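You operate a simulated robot arm through the tools that you are given. There is no shell and no other tool.

Carry out the task below with a simulated robot arm. There is one attempt and no reset: what you move stays moved.

TASK
Swap the short key in the keyed shaft for the long key.
Fine: stand the short key on the steel top, lay a patch of grease beside the keyway with the yellow brush, brush back in its cup, then seat the long key down in the keyway. Set down upright: short key, yellow brush. A coat counts when it lies all over at full strength: go over it till it gets no stronger.
Where things are to end (x, y in the base frame): short key within 60 mm of [670, 820].

The check looks at the end state, three seconds after you hand in, the way a careful person would. Anything else that was tipped, shoved, dropped, spilled or broken makes it a failure.

THE ROBOT
A 7-joint arm with a two-finger parallel gripper, fixed in place. Base frame: the origin is at the foot of the arm, x ahead of it, y to its left, z up. Readings come in mm, rad, newtons and seconds.
Its first joint turns from -2.601 to 2.601 rad. Payload 3.43 kg.
The TCP is the grasp point between the finger pads, 30 mm short of the fingertips. In the tool frame z runs along the fingers and y along their closing line. Largest opening 94 mm; finger width 28, thickness 10; the body of the gripper, 50 by 96 mm, starts 55 mm behind the TCP.
Orientation is told as [roll, pitch, yaw] about the base's x, y, z axes, in that order, counted from this pose: with the fingers straight down and closing along the base's y, the tool's x points along the base's -x, its y along +y and its z along -z.

THE INTERFACE
- The arm moves only by the tool arm_command. Its argument "motion" is a list of rows, each an object of numbers (a shift or turn left out is 0, a gripper value left out holds the last): "dx", "dy", "dz": the shift along the base's x, y, z in units of 50 mm (1.0 is 50 mm); "wx", "wy", "wz": the turn, a rotation vector about the base's x, y, z in units of 6 degrees (1.0 is 6 degrees); "fingers": the opening in per cent of the stroke, from 0 (shut) to 100 (fully open). In form: [{"dx": .., "dy": .., "dz": .., "wx": .., "wy": .., "wz": .., "fingers": ..}, ...]. A call has 1 to 20 rows; each row shifts and turns the commanded pose from where the row before left it. A call with a number of a shift or a turn outside -1 to 1 is refused whole. A row lasts 0.2 s, in which the tool goes at most 50 mm and 0.15 rad; a call with a longer step from one row to the next is refused whole, and so is a gripper value outside its range. A pose out of reach is approached as far as the arm can. The call stops where the force on the tool passes 90 N (or 10 N more than at its start, if that is more) or the arm is blocked; 0.2 s more then pass. The fingers move at their own pace (about 45 mm/s each) and stop on an object; they squeeze with about 30 N. The grip force told is the motor's: it shows also when the fingers shut on nothing. Time passes only in rows, and 0.2 s behind the last, so rows that do not move let the fingers close. The reply holds the time, the measured pose of the TCP, the force on the tool along the base axes, the opening and the grip force, in the units named above and with some noise, with the torque about the TCP (base axes, N m) and any sound that the robot's microphone picked up.
- Cameras (640 x 400 px; columns grow to the right, rows downward): "scene" is fixed at [402.1, 651.6, 1488.5]; the picture's right is [0.52, -0.85, 0.00], its down [-0.74, -0.46, -0.49] and it looks along [0.42, 0.26, -0.87] (base axes); focal length 214 px, centre (320, 200). "wrist" rides on the gripper at [76, 14, -102] in the tool frame; the picture's right is [-0.18, 0.98, 0.00], its down [-0.75, -0.14, -0.64] and it looks along [-0.63, -0.12, 0.77] (tool axes); focal length 243 px, centre (320, 200). There is no depth. A picture from a camera that has moved, and an enlarged one, comes with that camera's place and axes in the base frame and with its lens.
- grab_frame(camera): a new picture of that camera. It takes no simulated time.
- enlarge(camera, box): a new picture of the part [left, top, right, bottom] of that camera's present view, enlarged. It takes no simulated time.
- job_done(): hands the job in; it is judged then, once.

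Places have to be worked out from the pictures, the camera data and where the tool is seen. Open the gripper and draw the arm clear of the work before you hand the job in, unless the task says otherwise.

The tools are called by a JSON object that holds its "op" and its "data". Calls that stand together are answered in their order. arm_command: Moves the arm, as the interface text tells. Its arguments: {"type":"object","properties":{"motion":{"type":"array"}},"required":["motion"]} The other tools are called the same way: grab_frame (camera) takes a picture; enlarge (camera, box) takes an enlarged picture of a part of a camera's view; job_done () hands the job in.

At the start:

```text
time_s: 0.0
ee_pos: [734.2, 662.2, 1233.6]
orientation: [-0.001, 0.0, -0.001]
wrist_force: [-0.2, -0.5, -0.2]
wrist_torque: [0.01, -0.04, 0.0]
grip_width: 94.1
grip_force: 0.1
```

scene: 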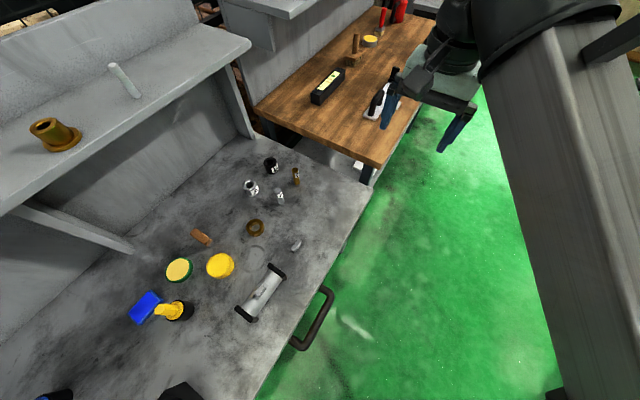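
wrist: 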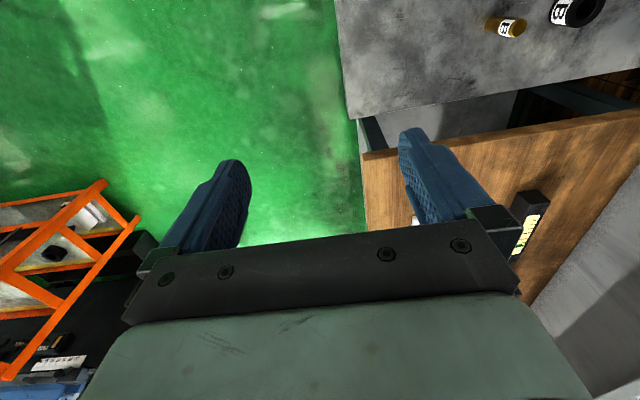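

The scene shows a steel bench with a keyed shaft, yellow brush, pots and small parts. I enlarge the region to identify things before moving.

{"op": "enlarge", "data": {"camera": "scene", "box": [120, 220, 340, 358]}}

{"op": "enlarge", "data": {"camera": "scene", "box": [180, 140, 340, 240]}}

{"op": "enlarge", "data": {"camera": "scene", "box": [225, 250, 345, 325]}}

{"op": "enlarge", "data": {"camera": "scene", "box": [0, 280, 240, 400]}}

```text
2.90 times, centred on (230, 289) of scene
camera zoom: at [402.1, 651.6, 1488.5], right [0.52, -0.85, 0.0], down [-0.74, -0.46, -0.49], along [0.42, 0.26, -0.87], focal length 622 px, centre (581, -58)
```

zoom: 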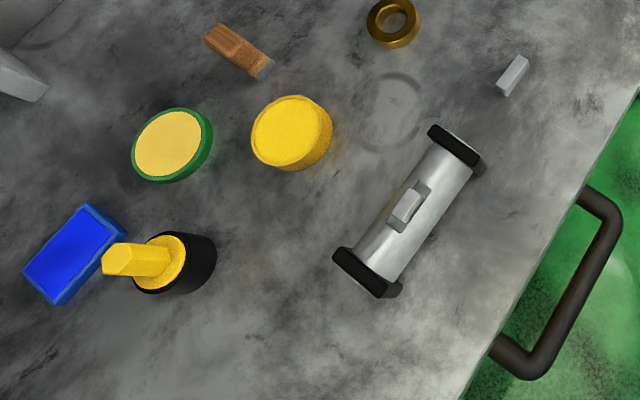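

```text
4.00 times, centred on (260, 190) of scene
camera zoom: at [402.1, 651.6, 1488.5], right [0.52, -0.85, 0.0], down [-0.74, -0.46, -0.49], along [0.42, 0.26, -0.87], focal length 858 px, centre (560, 240)
```

zoom: 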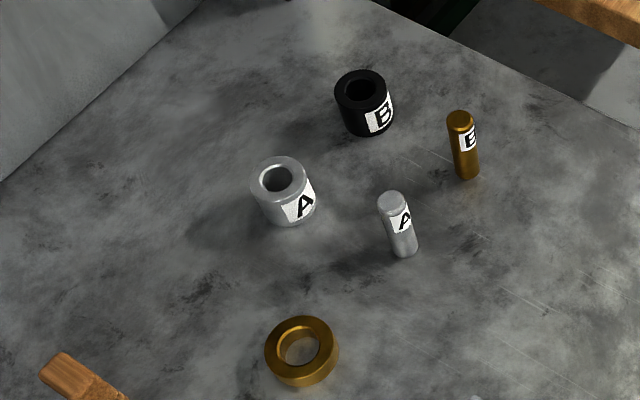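

```text
5.33 times, centred on (285, 288) of scene
camera zoom: at [402.1, 651.6, 1488.5], right [0.52, -0.85, 0.0], down [-0.74, -0.46, -0.49], along [0.42, 0.26, -0.87], focal length 1144 px, centre (507, -267)
```

zoom: 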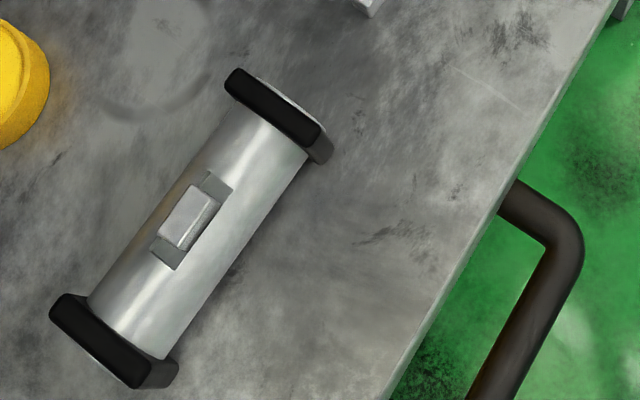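

```text
2.67 times, centred on (120, 340) of scene
camera zoom: at [402.1, 651.6, 1488.5], right [0.52, -0.85, 0.0], down [-0.74, -0.46, -0.49], along [0.42, 0.26, -0.87], focal length 572 px, centre (853, -173)
```

zoom: 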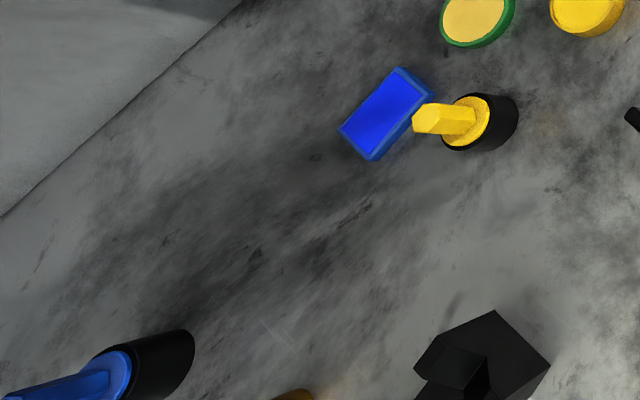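

The steel top seems to be around z≈800 judging by cross-rays, with the shaft near (375,835). I swing the arm over with a 60° yaw, staying high, to look with the wrist camera.

{"op": "arm_command", "data": {"motion": [{"dx": -0.8, "dz": -0.2, "wz": 1}, {"dx": -0.8, "dz": -0.2, "wz": 1}, {"dx": -0.8, "dz": -0.2, "wz": 1}, {"dx": -0.8, "dz": -0.2, "wz": 1}, {"dx": -0.8, "dz": -0.2, "wz": 1}, {"dx": -0.8, "dz": -0.2, "wz": 1}, {"dx": -0.8, "dz": -0.2, "wz": 1}, {"dx": -0.8, "dz": -0.2, "wz": 1}, {"dx": -0.8, "dz": -0.2, "wz": 1}, {"dx": -0.8, "dz": -0.2, "wz": 1}, {}]}}

{"op": "grab_frame", "data": {"camera": "wrist"}}

{"op": "grab_frame", "data": {"camera": "scene"}}

```text
time_s: 2.4
ee_pos: [331.4, 662.4, 1131.5]
orientation: [0.0, -0.002, 1.048]
wrist_force: [-10.3, 25.2, -35.3]
wrist_torque: [-0.52, -2.91, -1.82]
grip_width: 94.2
grip_force: 0.2
```

```text
taken
camera wrist: at [281.5, 603.6, 1235.8], right [-0.76, 0.65, 0.0], down [0.5, 0.58, 0.64], along [0.42, 0.49, -0.76], focal length 243 px, centre (320, 200)
```

wrist: 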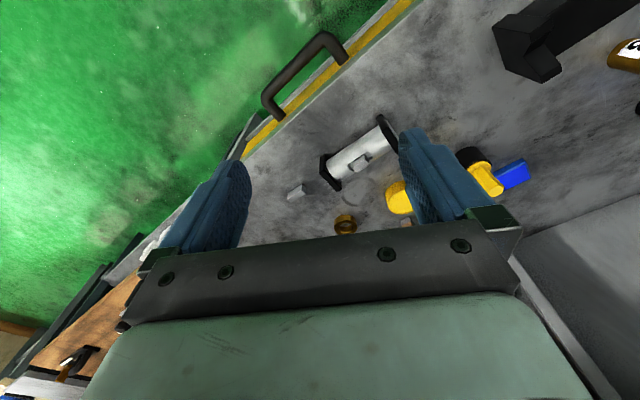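

```text
taken
```

scene: 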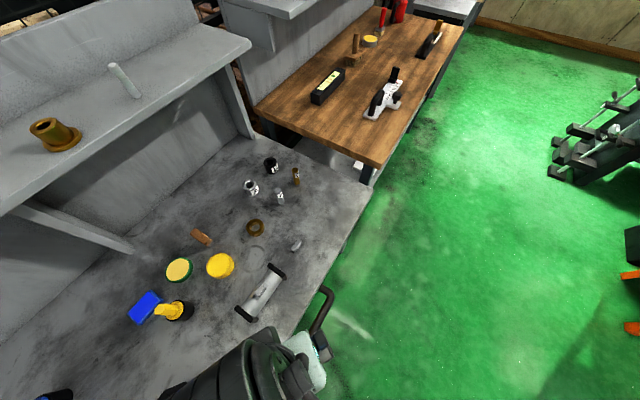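

The force reading may be a motion transient; I wait for it to settle while moving closer to the shaft for a better look (shaft key triangulates to about (378,832,844)).

{"op": "arm_command", "data": {"motion": [{"dx": -0.18, "dy": 0.36, "dz": -0.6}, {"dx": -0.18, "dy": 0.36, "dz": -0.6}, {"dx": -0.18, "dy": 0.36, "dz": -0.6}, {"dx": -0.18, "dy": 0.36, "dz": -0.6}, {"dz": -0.6}, {}, {}, {}]}}

{"op": "grab_frame", "data": {"camera": "wrist"}}

{"op": "enlarge", "data": {"camera": "wrist", "box": [240, 100, 400, 200]}}

```text
time_s: 4.2
ee_pos: [299.1, 733.2, 981.7]
orientation: [0.0, 0.0, 1.047]
wrist_force: [0.7, -0.5, -0.8]
wrist_torque: [0.01, 0.0, 0.01]
grip_width: 94.1
grip_force: 0.1
```

```text
taken
camera wrist: at [248.0, 675.4, 1086.5], right [-0.76, 0.65, 0.0], down [0.5, 0.58, 0.64], along [0.42, 0.49, -0.77], focal length 243 px, centre (320, 200)
```

wrist: 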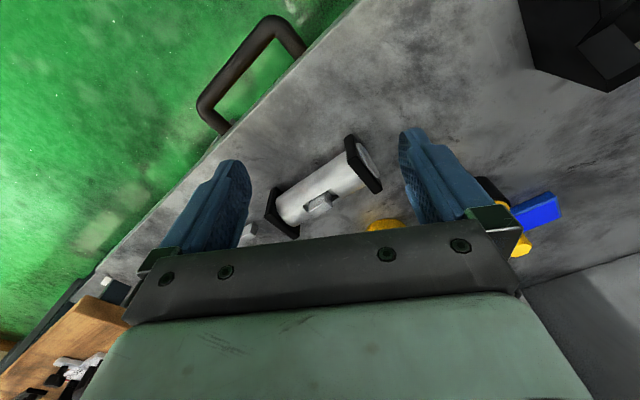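

```text
4.00 times, centred on (320, 150) of wrist
camera zoom: at [248.0, 675.4, 1086.5], right [-0.76, 0.65, 0.0], down [0.5, 0.58, 0.64], along [0.42, 0.49, -0.77], focal length 970 px, centre (320, 400)
```

zoom: 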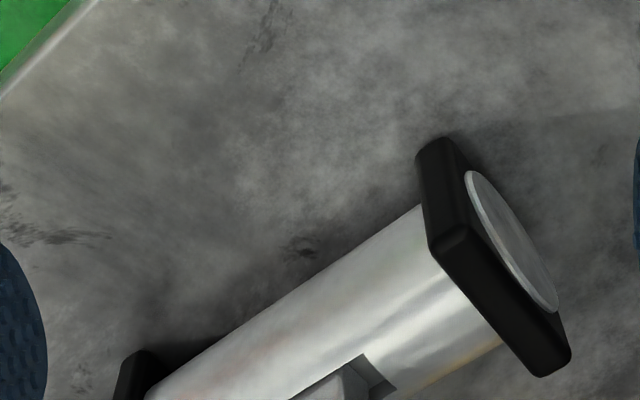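

Settled, no load. I zoom in on the key and the other objects from here.

{"op": "enlarge", "data": {"camera": "wrist", "box": [250, 150, 390, 240]}}

{"op": "enlarge", "data": {"camera": "wrist", "box": [440, 150, 600, 260]}}

{"op": "enlarge", "data": {"camera": "scene", "box": [240, 225, 320, 275]}}

{"op": "enlarge", "data": {"camera": "scene", "box": [120, 240, 260, 330]}}

```text
4.44 times, centred on (320, 195) of wrist
camera zoom: at [248.0, 675.4, 1086.5], right [-0.76, 0.65, 0.0], down [0.5, 0.58, 0.64], along [0.42, 0.49, -0.77], focal length 1078 px, centre (320, 222)
```

zoom: 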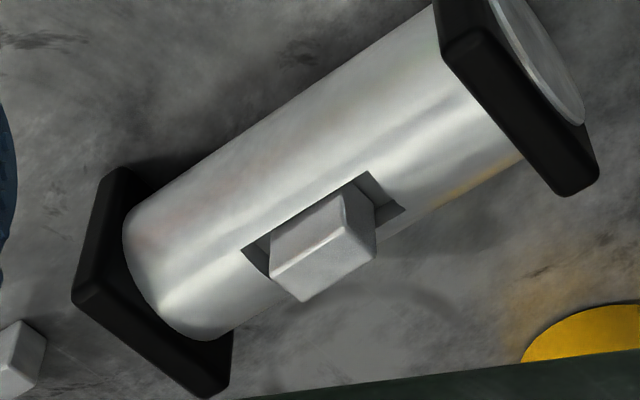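

```text
3.64 times, centred on (520, 205) of wrist
camera zoom: at [248.0, 675.4, 1086.5], right [-0.76, 0.65, 0.0], down [0.5, 0.58, 0.64], along [0.42, 0.49, -0.77], focal length 882 px, centre (-407, 182)
```

zoom: 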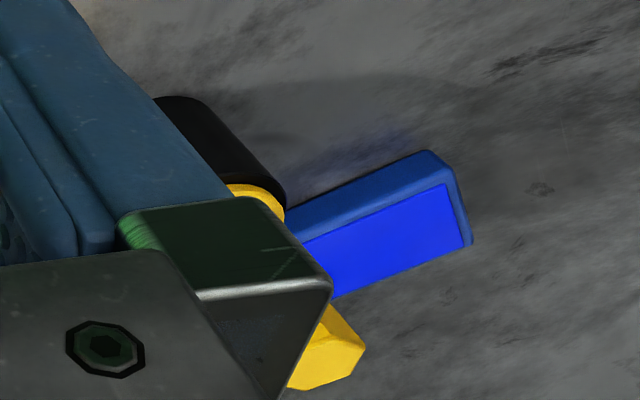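

```text
8.00 times, centred on (280, 250) of scene
camera zoom: at [402.1, 651.6, 1488.5], right [0.52, -0.85, 0.0], down [-0.74, -0.46, -0.49], along [0.42, 0.26, -0.87], focal length 1716 px, centre (640, -200)
```

zoom: 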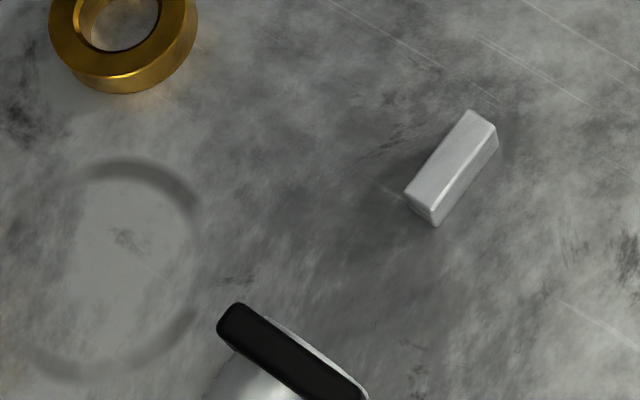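

```text
4.44 times, centred on (190, 285) of scene
camera zoom: at [402.1, 651.6, 1488.5], right [0.52, -0.85, 0.0], down [-0.74, -0.46, -0.49], along [0.42, 0.26, -0.87], focal length 953 px, centre (898, -178)
```

zoom: 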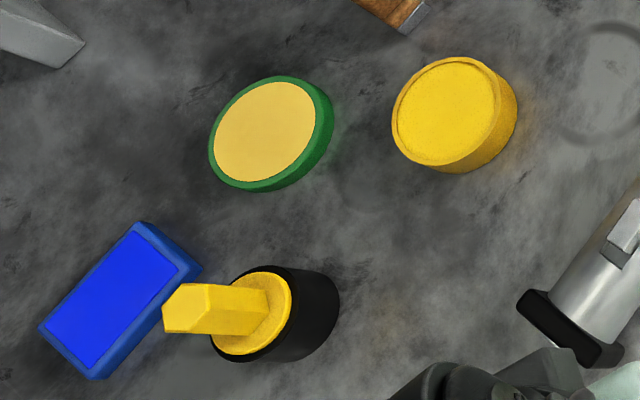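

I tilt the tool so the wrist camera looks straight down over the shaft area, which will give good table coordinates.

{"op": "arm_command", "data": {"motion": [{"dx": 0.1, "dy": 0.12, "dz": 0.4}, {"dx": 0.1, "dy": 0.12, "dz": 0.3, "wx": -0.76, "wy": 0.65}, {"dx": 0.1, "dy": 0.12, "dz": 0.3, "wx": -0.76, "wy": 0.65}, {"dx": 0.1, "dy": 0.12, "dz": 0.2, "wx": -0.76, "wy": 0.65}, {"dx": 0.1, "dy": 0.12, "dz": 0.2, "wx": -0.76, "wy": 0.65}, {"dx": 0.1, "dy": 0.12, "wx": -0.76, "wy": 0.65}, {"wx": -0.76, "wy": 0.65}, {"wx": -0.38, "wy": 0.325}, {}, {}]}}

{"op": "grab_frame", "data": {"camera": "wrist"}}

```text
time_s: 5.1
ee_pos: [315.5, 758.4, 1023.5]
orientation: [0.041, 0.169, 1.051]
wrist_force: [3.6, 5.8, -19.0]
wrist_torque: [0.21, -0.01, 0.03]
grip_width: 94.1
grip_force: 0.1
out of reach, approached as far as the arm can: row 3, 4
stopped in row 4: the force on the tool passed its limit at 103 N (the readings are from after the stop); the commanded pose is now the measured one
```

```text
taken
camera wrist: at [278.2, 714.4, 1138.6], right [-0.76, 0.65, 0.01], down [0.57, 0.66, 0.5], along [0.32, 0.38, -0.87], focal length 243 px, centre (320, 200)
```

wrist: 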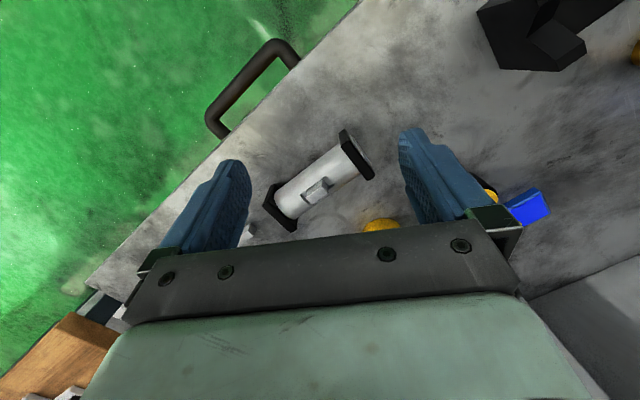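

Tilting inward is limited, so I undo the tilt, and move to view the brush and tins from nearer (TCP ~ (190,800,1010)), yaw ~78°.

{"op": "arm_command", "data": {"motion": [{"wx": 0.602, "wy": -0.573}, {"wx": 0.601, "wy": -0.573}, {"dx": -0.5, "dy": 0.2, "wz": 1}, {"dx": -0.5, "dy": 0.2, "wz": 1}, {"dx": -0.5, "dy": 0.2, "wz": 1}, {"dx": -0.5, "dy": 0.1}, {"dx": -0.5, "dy": 0.1}, {}, {}]}}

{"op": "grab_frame", "data": {"camera": "wrist"}}

{"op": "enlarge", "data": {"camera": "wrist", "box": [220, 40, 420, 240]}}

```text
time_s: 7.1
ee_pos: [191.0, 798.0, 1022.2]
orientation: [0.0, 0.006, 1.362]
wrist_force: [-0.2, 0.5, -0.7]
wrist_torque: [0.01, 0.0, 0.03]
grip_width: 94.0
grip_force: 0.0
```

```text
taken
camera wrist: at [161.0, 727.6, 1125.8], right [-0.92, 0.38, 0.0], down [0.29, 0.71, 0.64], along [0.25, 0.59, -0.77], focal length 243 px, centre (320, 200)
```

wrist: 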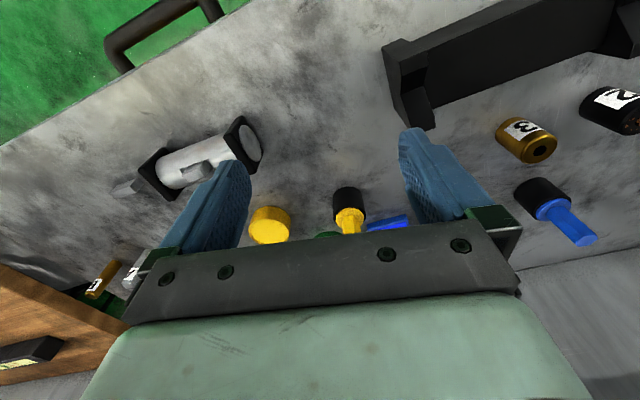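

```text
2.00 times, centred on (320, 140) of wrist
camera zoom: at [161.0, 727.6, 1125.8], right [-0.92, 0.38, 0.0], down [0.29, 0.71, 0.64], along [0.25, 0.59, -0.77], focal length 485 px, centre (320, 320)
```

zoom: 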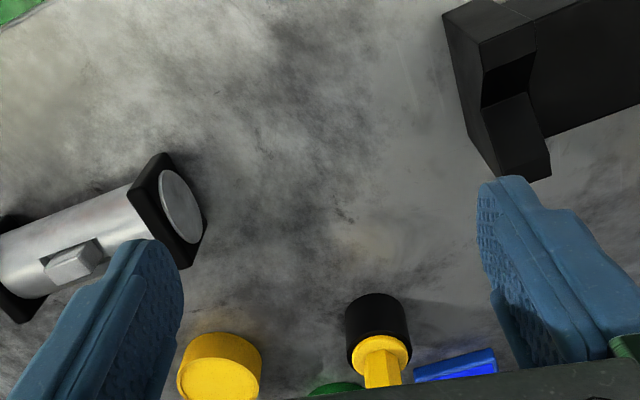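

Brush cup rim triangulates at about (221,994,844), table near 795; the shaft runs along base x at y≈831. I return to yaw 0 above the key for a close look at the keyway.

{"op": "arm_command", "data": {"motion": [{"dx": 0.25, "wz": -1}, {"dx": 0.25, "wz": -1}, {"dx": 0.25, "wz": -1}, {"dx": 0.25, "wz": -1}, {"dx": 0.25, "wz": -1}, {"dx": 0.25, "wz": -1}, {"dx": 0.25, "wz": -1}, {"dx": 0.25, "wz": -1}, {"dx": 0.25, "wz": -1}, {"dx": 0.25, "wz": -1}, {"dx": 0.25, "wz": -1}, {"dx": 0.25, "wz": -1}, {"dx": 0.25, "wz": -1}, {"dy": 0.34}, {"dy": 0.34, "dz": -0.5}, {"dz": -0.5}, {}, {}]}}

{"op": "grab_frame", "data": {"camera": "wrist"}}

{"op": "enlarge", "data": {"camera": "wrist", "box": [240, 90, 400, 190]}}

```text
time_s: 10.9
ee_pos: [351.5, 830.4, 974.2]
orientation: [0.001, 0.005, 0.0]
wrist_force: [0.2, -0.9, -0.1]
wrist_torque: [0.01, 0.03, 0.01]
grip_width: 94.2
grip_force: 0.1
```

```text
taken
camera wrist: at [276.4, 846.2, 1077.2], right [0.18, 0.98, 0.0], down [0.76, -0.14, 0.64], along [0.63, -0.12, -0.77], focal length 243 px, centre (320, 200)
```

wrist: 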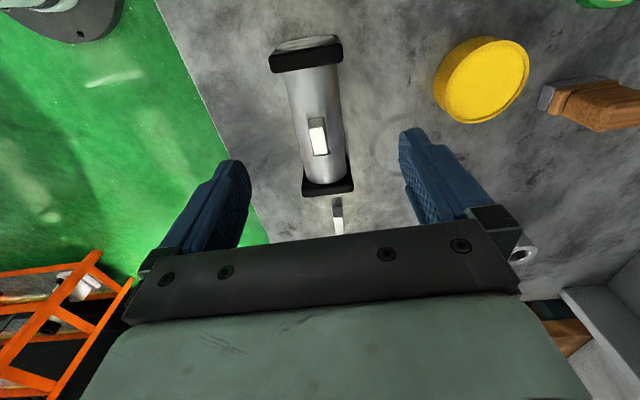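

```text
4.00 times, centred on (320, 140) of wrist
camera zoom: at [276.4, 846.2, 1077.2], right [0.18, 0.98, 0.0], down [0.76, -0.14, 0.64], along [0.63, -0.12, -0.77], focal length 970 px, centre (320, 440)
```

zoom: 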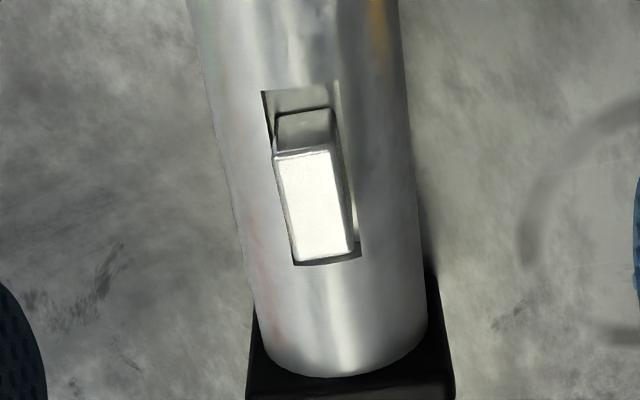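

The key sits in the keyway with slack at each end, aligned with x. Now I zoom in on the tins and the long key to figure out what they are.

{"op": "enlarge", "data": {"camera": "wrist", "box": [420, 20, 580, 120]}}

{"op": "enlarge", "data": {"camera": "wrist", "box": [300, 170, 380, 240]}}

{"op": "enlarge", "data": {"camera": "wrist", "box": [540, 0, 640, 60]}}

{"op": "enlarge", "data": {"camera": "scene", "box": [140, 280, 200, 330]}}

```text
4.00 times, centred on (500, 70) of wrist
camera zoom: at [276.4, 846.2, 1077.2], right [0.18, 0.98, 0.0], down [0.76, -0.14, 0.64], along [0.63, -0.12, -0.77], focal length 970 px, centre (-400, 720)
```

zoom: 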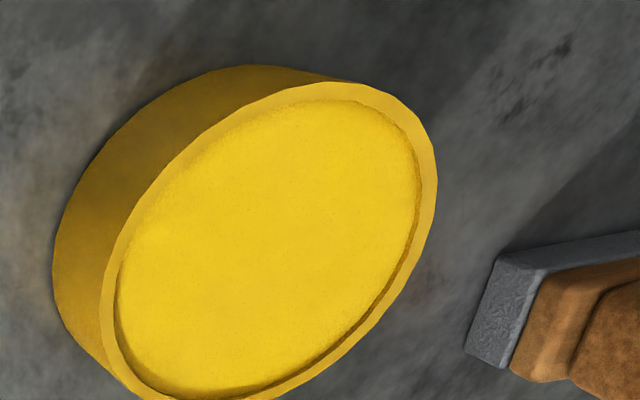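

```text
5.71 times, centred on (340, 205) of wrist
camera zoom: at [276.4, 846.2, 1077.2], right [0.18, 0.98, 0.0], down [0.76, -0.14, 0.64], along [0.63, -0.12, -0.77], focal length 1386 px, centre (206, 171)
```

zoom: 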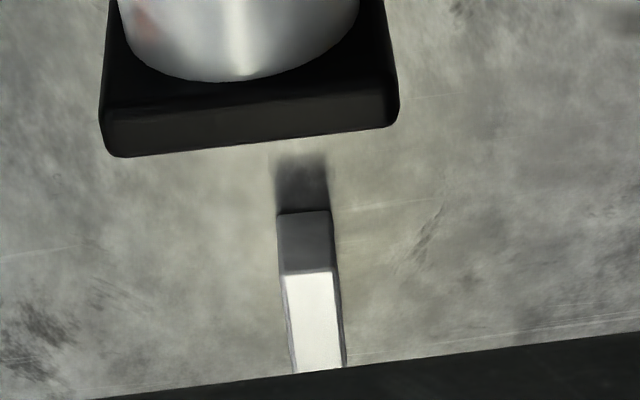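

```text
6.40 times, centred on (590, 30) of wrist
camera zoom: at [276.4, 846.2, 1077.2], right [0.18, 0.98, 0.0], down [0.76, -0.14, 0.64], along [0.63, -0.12, -0.77], focal length 1553 px, centre (-1408, 1288)
```

zoom: 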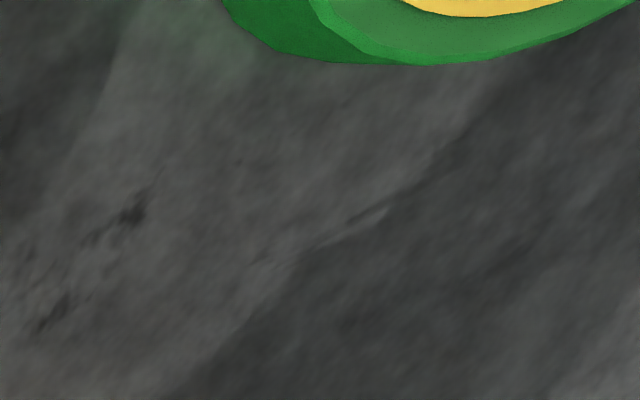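

```text
8.00 times, centred on (170, 305) of scene
camera zoom: at [402.1, 651.6, 1488.5], right [0.52, -0.85, 0.0], down [-0.74, -0.46, -0.49], along [0.42, 0.26, -0.87], focal length 1716 px, centre (1520, -640)
```

zoom: 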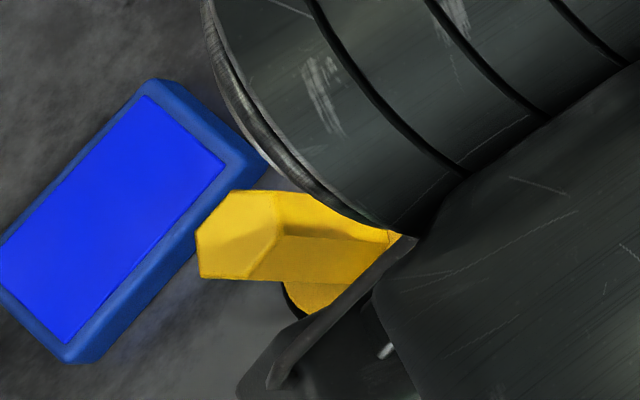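

The yellow tin and brush pair; the key looks aligned in x. To get accurate heights, I make a pure translation closer to the key and take a second view for depth.

{"op": "arm_command", "data": {"motion": [{"dx": 0.2, "dz": -0.3}, {"dx": 0.16, "dz": -0.3}, {"dz": -0.28}, {}, {}]}}

{"op": "grab_frame", "data": {"camera": "wrist"}}

{"op": "enlarge", "data": {"camera": "wrist", "box": [240, 70, 400, 170]}}

```text
time_s: 12.1
ee_pos: [370.4, 831.5, 930.6]
orientation: [-0.001, 0.007, -0.001]
wrist_force: [0.1, 0.8, -0.1]
wrist_torque: [-0.02, -0.01, -0.04]
grip_width: 94.1
grip_force: 0.1
```

```text
taken
camera wrist: at [294.8, 846.7, 1033.6], right [0.18, 0.98, 0.0], down [0.76, -0.14, 0.64], along [0.63, -0.12, -0.77], focal length 243 px, centre (320, 200)
```

wrist: 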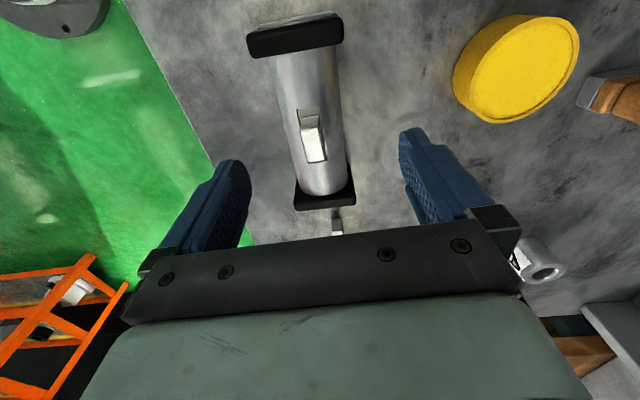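

```text
4.00 times, centred on (320, 120) of wrist
camera zoom: at [294.8, 846.7, 1033.6], right [0.18, 0.98, 0.0], down [0.76, -0.14, 0.64], along [0.63, -0.12, -0.77], focal length 970 px, centre (320, 520)
```

zoom: 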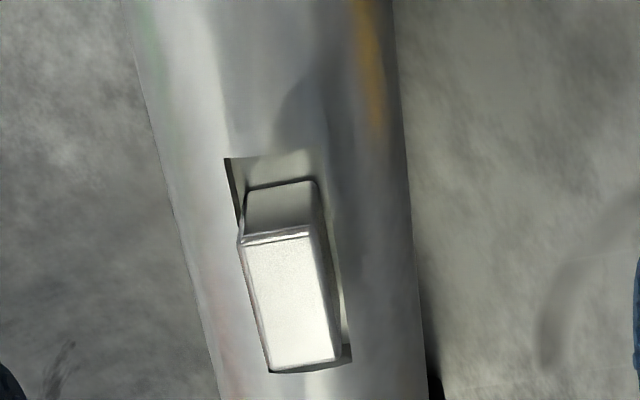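

Depth from those two views is poorly conditioned, so I move sideways for a proper baseline.

{"op": "arm_command", "data": {"motion": [{"dx": 0.1, "dy": -0.8}, {"dx": 0.1, "dy": -0.8}, {}, {}, {}]}}

{"op": "grab_frame", "data": {"camera": "wrist"}}

{"op": "enlarge", "data": {"camera": "wrist", "box": [340, 50, 500, 150]}}

{"op": "enlarge", "data": {"camera": "wrist", "box": [320, 120, 480, 220]}}

```text
time_s: 13.3
ee_pos: [381.8, 752.8, 930.6]
orientation: [-0.001, 0.004, 0.0]
wrist_force: [-0.6, 0.5, 0.3]
wrist_torque: [-0.01, 0.01, -0.01]
grip_width: 94.1
grip_force: 0.1
```

```text
taken
camera wrist: at [305.1, 767.3, 1033.5], right [0.18, 0.98, 0.0], down [0.76, -0.14, 0.64], along [0.63, -0.12, -0.77], focal length 243 px, centre (320, 200)
```

wrist: 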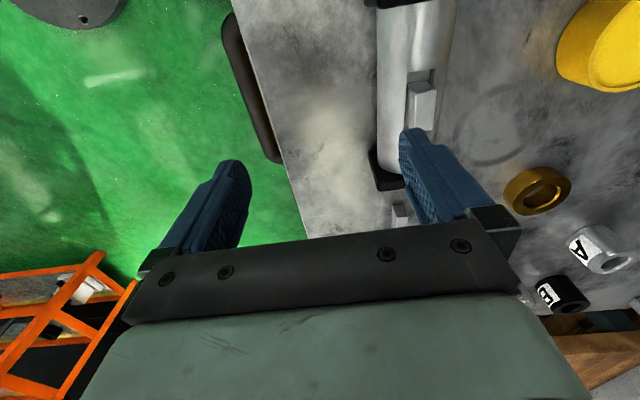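

```text
4.00 times, centred on (420, 100) of wrist
camera zoom: at [305.1, 767.3, 1033.5], right [0.18, 0.98, 0.0], down [0.76, -0.14, 0.64], along [0.63, -0.12, -0.77], focal length 970 px, centre (-80, 600)
```

zoom: 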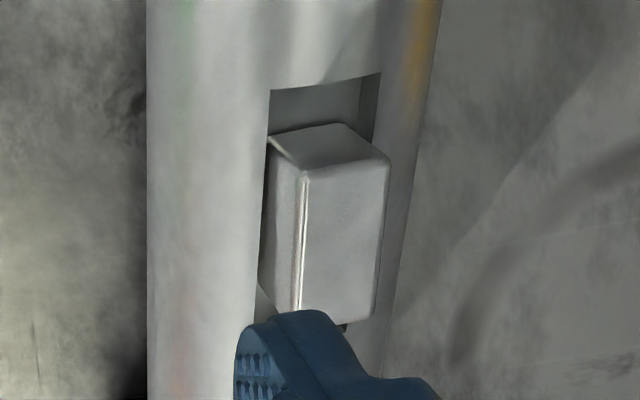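

```text
4.00 times, centred on (400, 170) of wrist
camera zoom: at [305.1, 767.3, 1033.5], right [0.18, 0.98, 0.0], down [0.76, -0.14, 0.64], along [0.63, -0.12, -0.77], focal length 970 px, centre (0, 320)
```

zoom: 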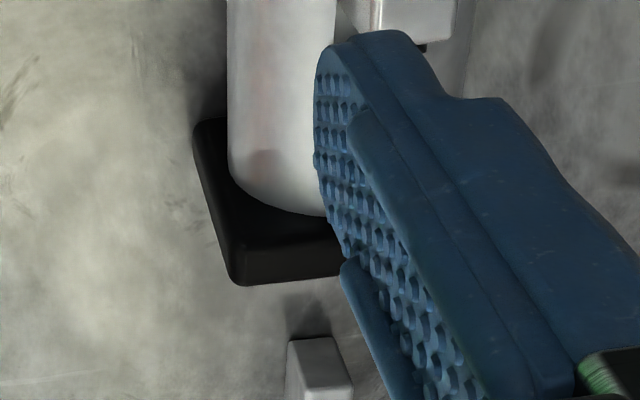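

Good baseline: key top centre ≈ (376,826.4), top z≈869, keyway floor ≈847, shaft top ≈856; key ≈26×13×22 mm. Before grasping I test whether the arm can reach the short-key drop place (641,785) at low height with the tool vertical.

{"op": "arm_command", "data": {"motion": [{"dx": 0.9}, {"dx": 0.9}, {"dx": 0.9}, {"dx": 0.9}, {"dx": 0.8, "dy": 0.2}, {"dx": 0.6, "dy": 0.3}, {"dx": 0.1, "dy": 0.14, "dz": -0.5}, {"dz": -0.5}, {}, {}]}}

{"op": "grab_frame", "data": {"camera": "scene"}}

{"op": "grab_frame", "data": {"camera": "wrist"}}

```text
time_s: 15.5
ee_pos: [634.6, 785.1, 876.7]
orientation: [0.0, 0.004, 0.003]
wrist_force: [-0.1, -0.8, -0.4]
wrist_torque: [0.03, -0.01, -0.01]
grip_width: 94.2
grip_force: 0.0
```

```text
taken
```

scene: 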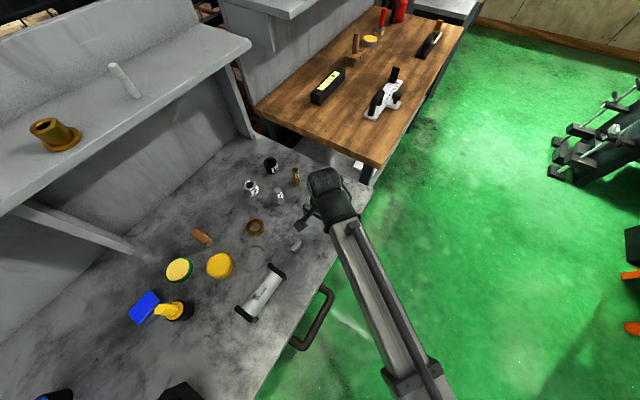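

```text
taken
camera wrist: at [560.1, 799.7, 982.4], right [0.18, 0.98, 0.0], down [0.76, -0.14, 0.64], along [0.63, -0.12, -0.77], focal length 243 px, centre (320, 200)
```

wrist: 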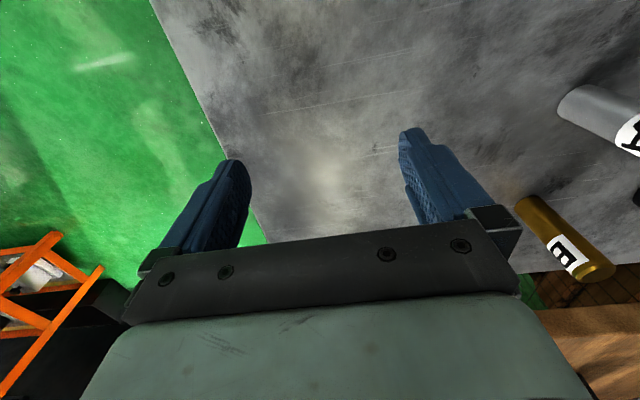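

The arm reaches here vertically (dist ≈1009). I close the fingers and lower gently in small steps to feel the table height.

{"op": "arm_command", "data": {"motion": [{"dx": 0.2, "dy": 0.24, "fingers": 0}, {"fingers": 0}, {"fingers": 0}, {"fingers": 0}, {"fingers": 0}, {"dz": -0.3}, {"dz": -0.2}, {}]}}

```text
time_s: 17.3
ee_pos: [645.5, 796.0, 854.0]
orientation: [0.001, 0.007, 0.0]
wrist_force: [0.1, 0.1, -0.4]
wrist_torque: [0.0, 0.0, 0.03]
grip_width: 0.0
grip_force: 30.1
```

Reach is fine at (645,796). I continue down in small steps until contact.

{"op": "arm_command", "data": {"motion": [{"dz": -0.06}, {"dz": -0.06}, {"dz": -0.06}, {}]}}

{"op": "grab_frame", "data": {"camera": "wrist"}}

```text
time_s: 18.3
ee_pos: [644.9, 795.3, 844.9]
orientation: [0.0, 0.004, 0.002]
wrist_force: [0.5, -0.2, -0.1]
wrist_torque: [-0.06, 0.0, -0.02]
grip_width: 0.0
grip_force: 29.4
```

```text
taken
camera wrist: at [569.6, 811.3, 949.0], right [0.18, 0.98, 0.0], down [0.76, -0.14, 0.64], along [0.63, -0.12, -0.77], focal length 243 px, centre (320, 200)
```

wrist: 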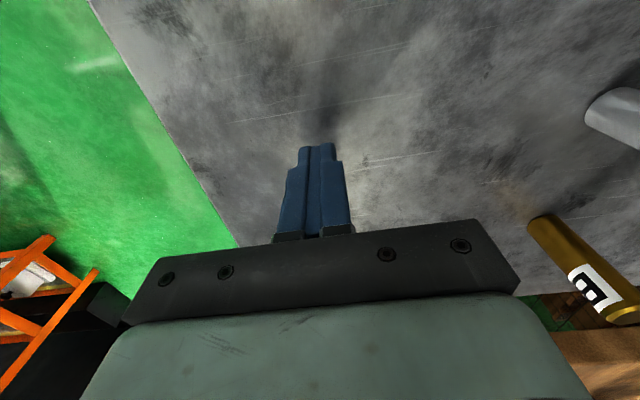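

No contact yet at fingertip z≈815; keep going.

{"op": "arm_command", "data": {"motion": [{"dz": -0.06}, {"dz": -0.06}, {"dz": -0.06}, {}]}}

```text
time_s: 19.3
ee_pos: [645.5, 797.7, 836.3]
orientation: [0.001, 0.005, -0.001]
wrist_force: [-0.2, 0.1, 0.1]
wrist_torque: [-0.01, -0.02, 0.02]
grip_width: 0.0
grip_force: 29.8
```

Fingertip now at ≈806 with no contact; continuing.

{"op": "arm_command", "data": {"motion": [{"dz": -0.05}, {"dz": -0.05}, {"dz": -0.05}, {}]}}

```text
time_s: 20.3
ee_pos: [644.8, 795.2, 829.9]
orientation: [0.0, 0.004, 0.0]
wrist_force: [0.7, -0.4, 17.3]
wrist_torque: [-0.03, -0.25, 0.04]
grip_width: 0.0
grip_force: 30.2
```

Contact: table top is at z≈800. I lift, go above the short key at (376,826.4) with fingers partly open.

{"op": "arm_command", "data": {"motion": [{"dz": 0.5}, {"dz": 0.8}, {"dz": 0.7, "fingers": 45}, {"dx": -0.9, "dy": 0.1}, {"dx": -0.9, "dy": 0.1}, {"dx": -0.9, "dy": 0.1}, {"dx": -0.9, "dy": 0.1}, {"dx": -0.9, "dy": 0.1}, {"dx": -0.88, "dy": 0.1}, {}, {}, {}]}}

{"op": "grab_frame", "data": {"camera": "wrist"}}

{"op": "enlarge", "data": {"camera": "wrist", "box": [240, 100, 400, 200]}}

```text
time_s: 22.9
ee_pos: [374.8, 827.6, 928.5]
orientation: [-0.001, 0.004, 0.0]
wrist_force: [-0.8, 0.3, -0.4]
wrist_torque: [-0.02, 0.01, -0.01]
grip_width: 42.4
grip_force: 0.1
```

```text
taken
camera wrist: at [299.8, 843.0, 1031.6], right [0.18, 0.98, 0.0], down [0.76, -0.14, 0.64], along [0.63, -0.12, -0.77], focal length 243 px, centre (320, 200)
```

wrist: 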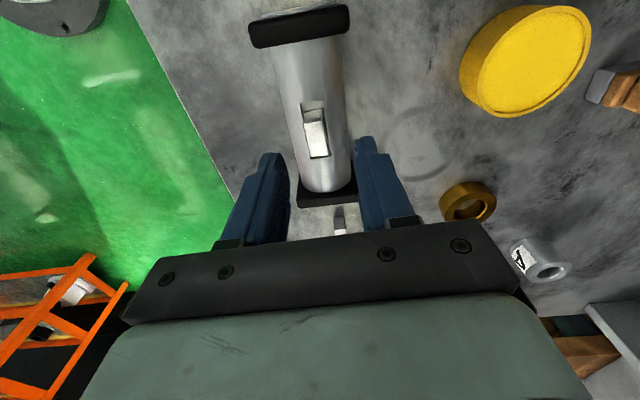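

```text
4.00 times, centred on (320, 150) of wrist
camera zoom: at [299.8, 843.0, 1031.6], right [0.18, 0.98, 0.0], down [0.76, -0.14, 0.64], along [0.63, -0.12, -0.77], focal length 970 px, centre (320, 400)
```

zoom: 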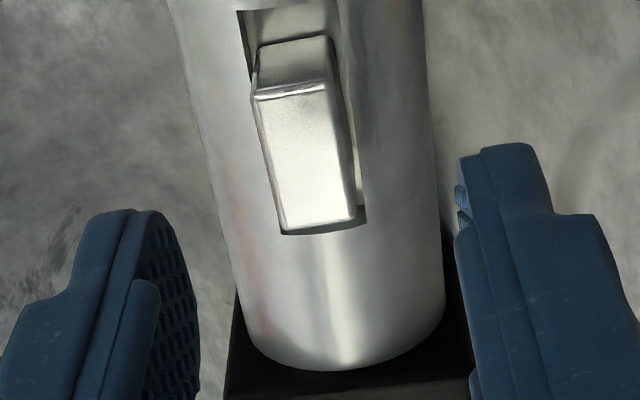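

Key is centred between the fingers. I descend to TCP z≈889 (fingertips ≈859, just above the shaft's crown).

{"op": "arm_command", "data": {"motion": [{"dx": 0.02, "dy": -0.02, "dz": -0.3}, {"dz": -0.3}, {"dz": -0.2}, {}, {}]}}

{"op": "enlarge", "data": {"camera": "wrist", "box": [220, 80, 420, 220]}}

{"op": "enlarge", "data": {"camera": "scene", "box": [220, 250, 320, 330]}}

```text
time_s: 24.1
ee_pos: [378.4, 824.8, 888.3]
orientation: [0.001, 0.006, -0.001]
wrist_force: [-0.4, 0.3, -0.1]
wrist_torque: [-0.03, -0.03, 0.04]
grip_width: 42.5
grip_force: 0.1
```

```text
2.86 times, centred on (320, 150) of wrist
camera zoom: at [302.4, 840.4, 992.7], right [0.18, 0.98, 0.0], down [0.76, -0.14, 0.64], along [0.63, -0.12, -0.77], focal length 693 px, centre (320, 343)
```

zoom: 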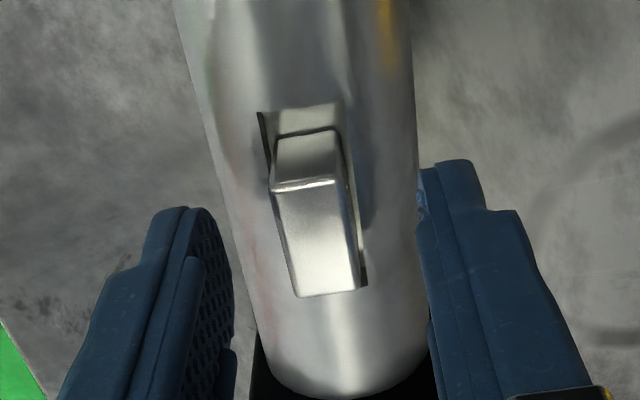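

```text
5.00 times, centred on (270, 290) of scene
camera zoom: at [402.1, 651.6, 1488.5], right [0.52, -0.85, 0.0], down [-0.74, -0.46, -0.49], along [0.42, 0.26, -0.87], focal length 1072 px, centre (570, -250)
```

zoom: 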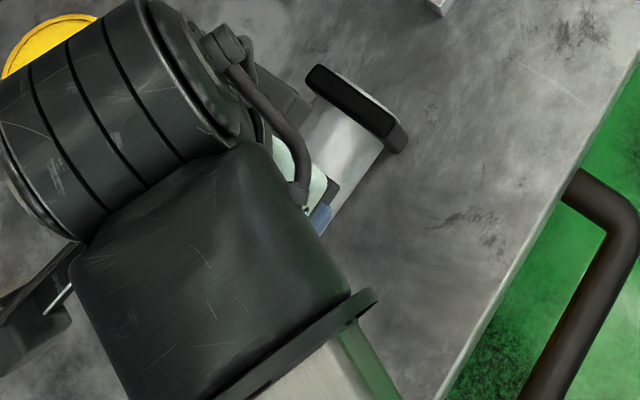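

Fingertip midpoint coincides with the key. Closing now.

{"op": "arm_command", "data": {"motion": [{"fingers": 0}, {"fingers": 0}, {"fingers": 0}, {"fingers": 0}, {"fingers": 0}]}}

{"op": "enlarge", "data": {"camera": "wrist", "box": [240, 90, 400, 190]}}

```text
time_s: 25.3
ee_pos: [378.6, 825.7, 888.1]
orientation: [0.0, 0.005, 0.001]
wrist_force: [-1.0, -0.1, -1.5]
wrist_torque: [-0.01, 0.02, 0.0]
grip_width: 14.1
grip_force: 30.6
```

```text
4.00 times, centred on (320, 140) of wrist
camera zoom: at [302.4, 840.4, 992.7], right [0.18, 0.98, 0.0], down [0.76, -0.14, 0.64], along [0.63, -0.12, -0.77], focal length 970 px, centre (320, 440)
```

zoom: 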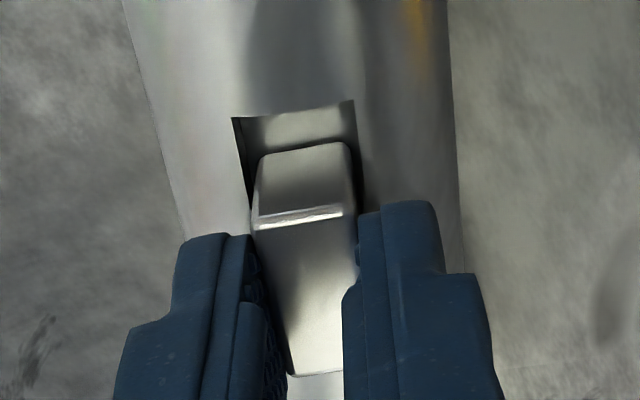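

Gripped at 14 mm width. Lifting straight up.

{"op": "arm_command", "data": {"motion": [{"dz": 0.1}, {"dz": 0.2}, {"dz": 0.4}, {"dz": 0.5}, {"dz": 0.3}, {}]}}

{"op": "enlarge", "data": {"camera": "wrist", "box": [240, 60, 400, 200]}}

```text
time_s: 26.7
ee_pos: [377.4, 825.5, 962.2]
orientation: [0.0, 0.006, -0.001]
wrist_force: [0.2, -0.3, 0.0]
wrist_torque: [-0.05, 0.0, 0.03]
grip_width: 14.1
grip_force: 30.2
```

```text
2.86 times, centred on (320, 130) of wrist
camera zoom: at [302.2, 840.3, 1066.2], right [0.18, 0.98, 0.0], down [0.76, -0.14, 0.64], along [0.63, -0.12, -0.77], focal length 693 px, centre (320, 400)
```

zoom: 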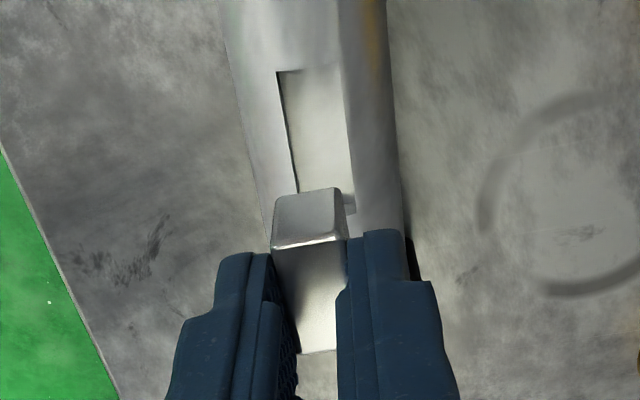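

Key held well. Carry it to (648,798) at height, then descend.

{"op": "arm_command", "data": {"motion": [{"dx": 0.5}, {"dx": 0.9}, {"dx": 0.9}, {"dx": 0.9}, {"dx": 0.9}, {"dx": 0.7, "dy": -0.25}, {"dx": 0.4, "dy": -0.2}, {"dx": 0.2, "dy": -0.1}, {"dz": -0.5}, {"dz": -0.6}, {"dz": -0.6}, {"dz": -0.4}, {}, {}]}}

{"op": "enlarge", "data": {"camera": "wrist", "box": [240, 60, 400, 200]}}

```text
time_s: 29.7
ee_pos: [647.8, 798.6, 859.2]
orientation: [0.001, 0.006, 0.0]
wrist_force: [-0.1, -0.6, -1.1]
wrist_torque: [0.0, 0.02, -0.02]
grip_width: 13.9
grip_force: 29.8
```

```text
2.86 times, centred on (320, 130) of wrist
camera zoom: at [571.5, 813.0, 962.3], right [0.18, 0.98, 0.0], down [0.76, -0.14, 0.64], along [0.63, -0.12, -0.77], focal length 693 px, centre (320, 400)
```

zoom: 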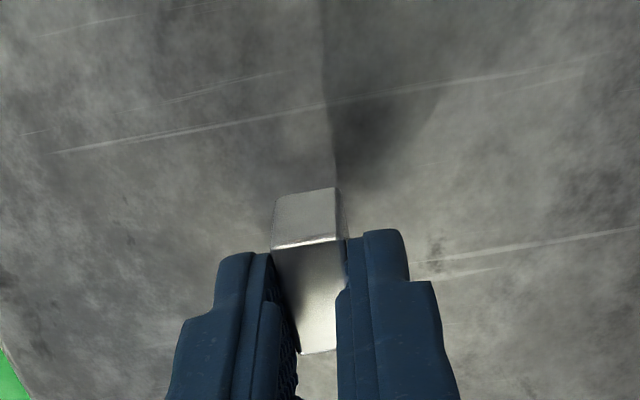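

Still above the table (≈18 mm). I lower in fine steps until contact.

{"op": "arm_command", "data": {"motion": [{"dz": -0.1}, {"dz": -0.1}, {"dz": -0.06}, {}]}}

```text
time_s: 30.7
ee_pos: [646.6, 797.1, 845.6]
orientation: [0.0, 0.007, -0.001]
wrist_force: [-0.2, -0.1, -0.8]
wrist_torque: [-0.01, 0.01, 0.01]
grip_width: 14.1
grip_force: 29.9
```

{"op": "arm_command", "data": {"motion": [{"dz": -0.03}, {"dz": -0.03}, {}]}}

```text
time_s: 31.5
ee_pos: [647.4, 797.5, 844.2]
orientation: [0.0, 0.005, -0.001]
wrist_force: [0.8, -0.9, 11.8]
wrist_torque: [-0.06, 0.01, 0.01]
grip_width: 14.1
grip_force: 30.1
```

Contact at 12 N; the key is on the table. Open slowly, a little, then rise.

{"op": "arm_command", "data": {"motion": [{"dz": 0.02}, {"fingers": 30}, {"fingers": 45}, {}, {}, {"dz": 0.3}, {"dz": 0.7}, {"dz": 0.8}, {}]}}

{"op": "enlarge", "data": {"camera": "wrist", "box": [240, 60, 400, 200]}}

{"op": "grab_frame", "data": {"camera": "scene"}}

```text
time_s: 33.5
ee_pos: [645.2, 797.8, 932.8]
orientation: [-0.002, 0.006, 0.0]
wrist_force: [0.4, 0.5, -0.3]
wrist_torque: [0.01, -0.03, 0.01]
grip_width: 42.5
grip_force: 0.0
```

```text
2.86 times, centred on (320, 130) of wrist
camera zoom: at [570.5, 812.6, 1036.6], right [0.18, 0.98, 0.0], down [0.76, -0.14, 0.64], along [0.63, -0.12, -0.77], focal length 693 px, centre (320, 400)
```

zoom: 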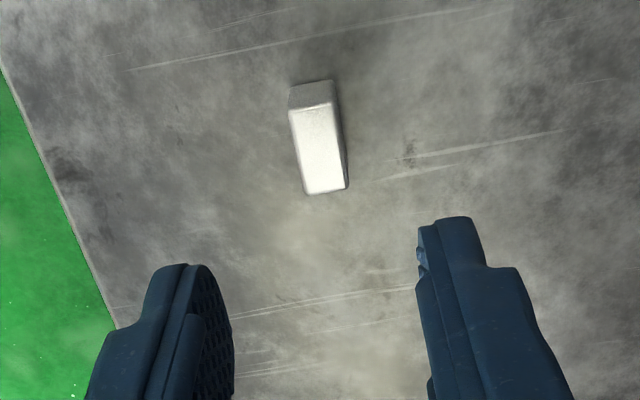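

```text
taken
```

scene: 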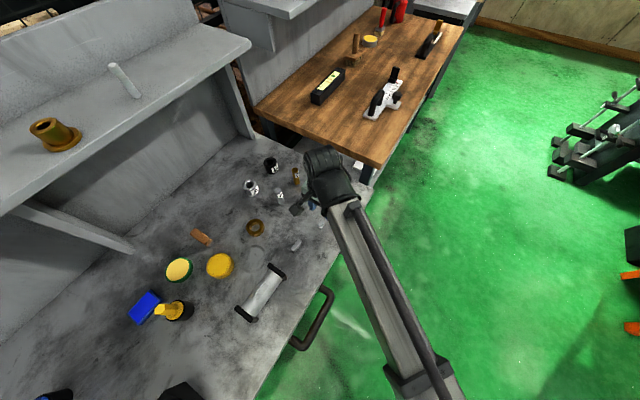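

Short key stands at about (646,798), 32 mm from the target, in the same attitude it had in the keyway. Now I go back to inspect the shaft surface closely for where the grease goes.

{"op": "arm_command", "data": {"motion": [{"dx": -0.9, "fingers": 100}, {"dx": -0.9}, {"dx": -0.9}, {"dx": -0.9}, {"dx": -0.9, "dy": 0.1}, {"dx": -0.9, "dy": 0.2}, {"dx": -0.5, "dy": 0.2}, {}, {}]}}

{"op": "enlarge", "data": {"camera": "wrist", "box": [240, 0, 400, 100]}}

{"op": "enlarge", "data": {"camera": "wrist", "box": [240, 80, 400, 180]}}

{"op": "enlarge", "data": {"camera": "scene", "box": [230, 250, 310, 330]}}

```text
time_s: 35.5
ee_pos: [349.4, 824.2, 935.4]
orientation: [0.001, 0.006, -0.001]
wrist_force: [0.6, 0.9, -0.3]
wrist_torque: [-0.01, -0.01, 0.0]
grip_width: 94.1
grip_force: 0.0
```

```text
4.00 times, centred on (320, 50) of wrist
camera zoom: at [274.0, 837.6, 1038.5], right [0.18, 0.98, 0.0], down [0.76, -0.14, 0.64], along [0.63, -0.12, -0.77], focal length 970 px, centre (320, 800)
```

zoom: 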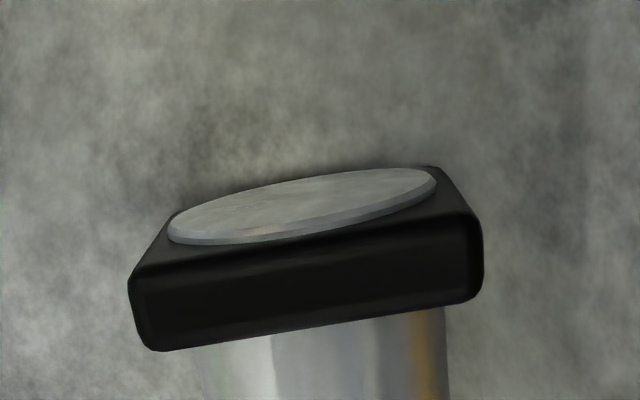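

```text
4.00 times, centred on (320, 130) of wrist
camera zoom: at [274.0, 837.6, 1038.5], right [0.18, 0.98, 0.0], down [0.76, -0.14, 0.64], along [0.63, -0.12, -0.77], focal length 970 px, centre (320, 480)
```

zoom: 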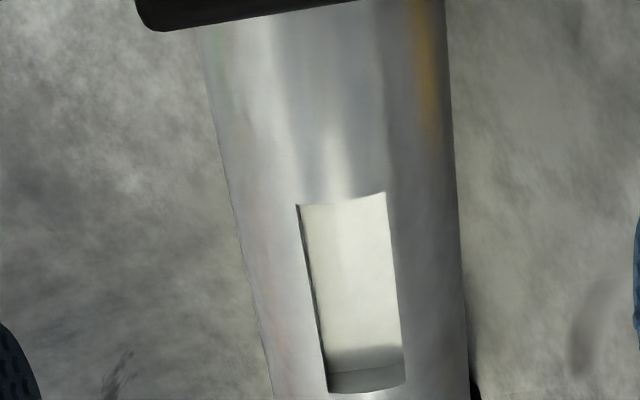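

```text
5.00 times, centred on (270, 290) of scene
camera zoom: at [402.1, 651.6, 1488.5], right [0.52, -0.85, 0.0], down [-0.74, -0.46, -0.49], along [0.42, 0.26, -0.87], focal length 1072 px, centre (570, -250)
```

zoom: 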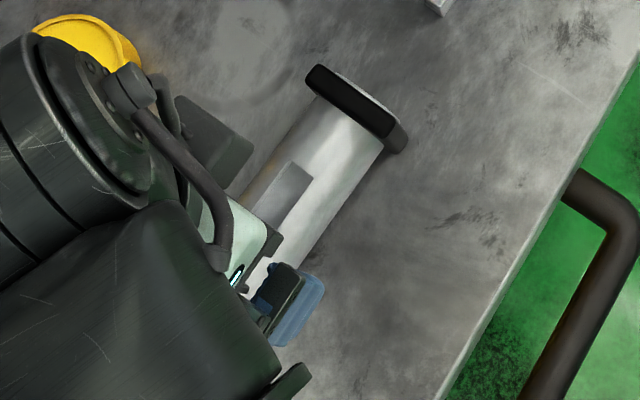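

No mark on the shaft itself, but there is a ringed pale spot on the bench beside it near (444,921). I move to look at it closely.

{"op": "arm_command", "data": {"motion": [{"dx": 0.3, "dy": 0.5, "dz": 0.2}, {"dx": 0.3, "dy": 0.5}, {"dy": 0.5}, {}, {}]}}

{"op": "grab_frame", "data": {"camera": "wrist"}}

{"op": "enlarge", "data": {"camera": "wrist", "box": [260, 90, 420, 190]}}

```text
time_s: 36.7
ee_pos: [381.2, 898.7, 944.1]
orientation: [-0.002, 0.006, -0.002]
wrist_force: [0.0, -0.6, -0.3]
wrist_torque: [0.01, 0.02, -0.01]
grip_width: 94.0
grip_force: 0.0
```

```text
taken
camera wrist: at [306.2, 912.8, 1047.2], right [0.18, 0.98, 0.0], down [0.76, -0.14, 0.64], along [0.63, -0.12, -0.77], focal length 243 px, centre (320, 200)
```

wrist: 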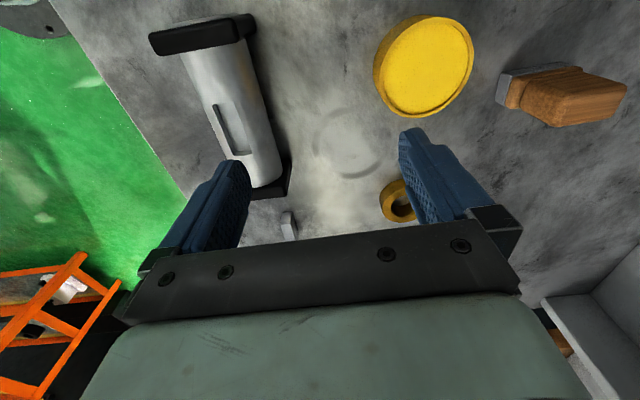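

```text
4.00 times, centred on (340, 140) of wrist
camera zoom: at [306.2, 912.8, 1047.2], right [0.18, 0.98, 0.0], down [0.76, -0.14, 0.64], along [0.63, -0.12, -0.77], focal length 970 px, centre (240, 440)
```

zoom: 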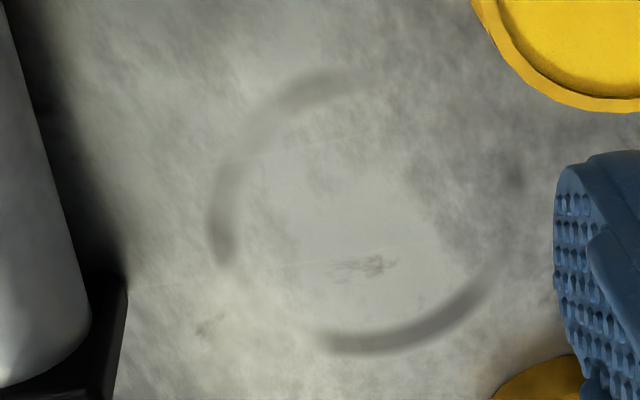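

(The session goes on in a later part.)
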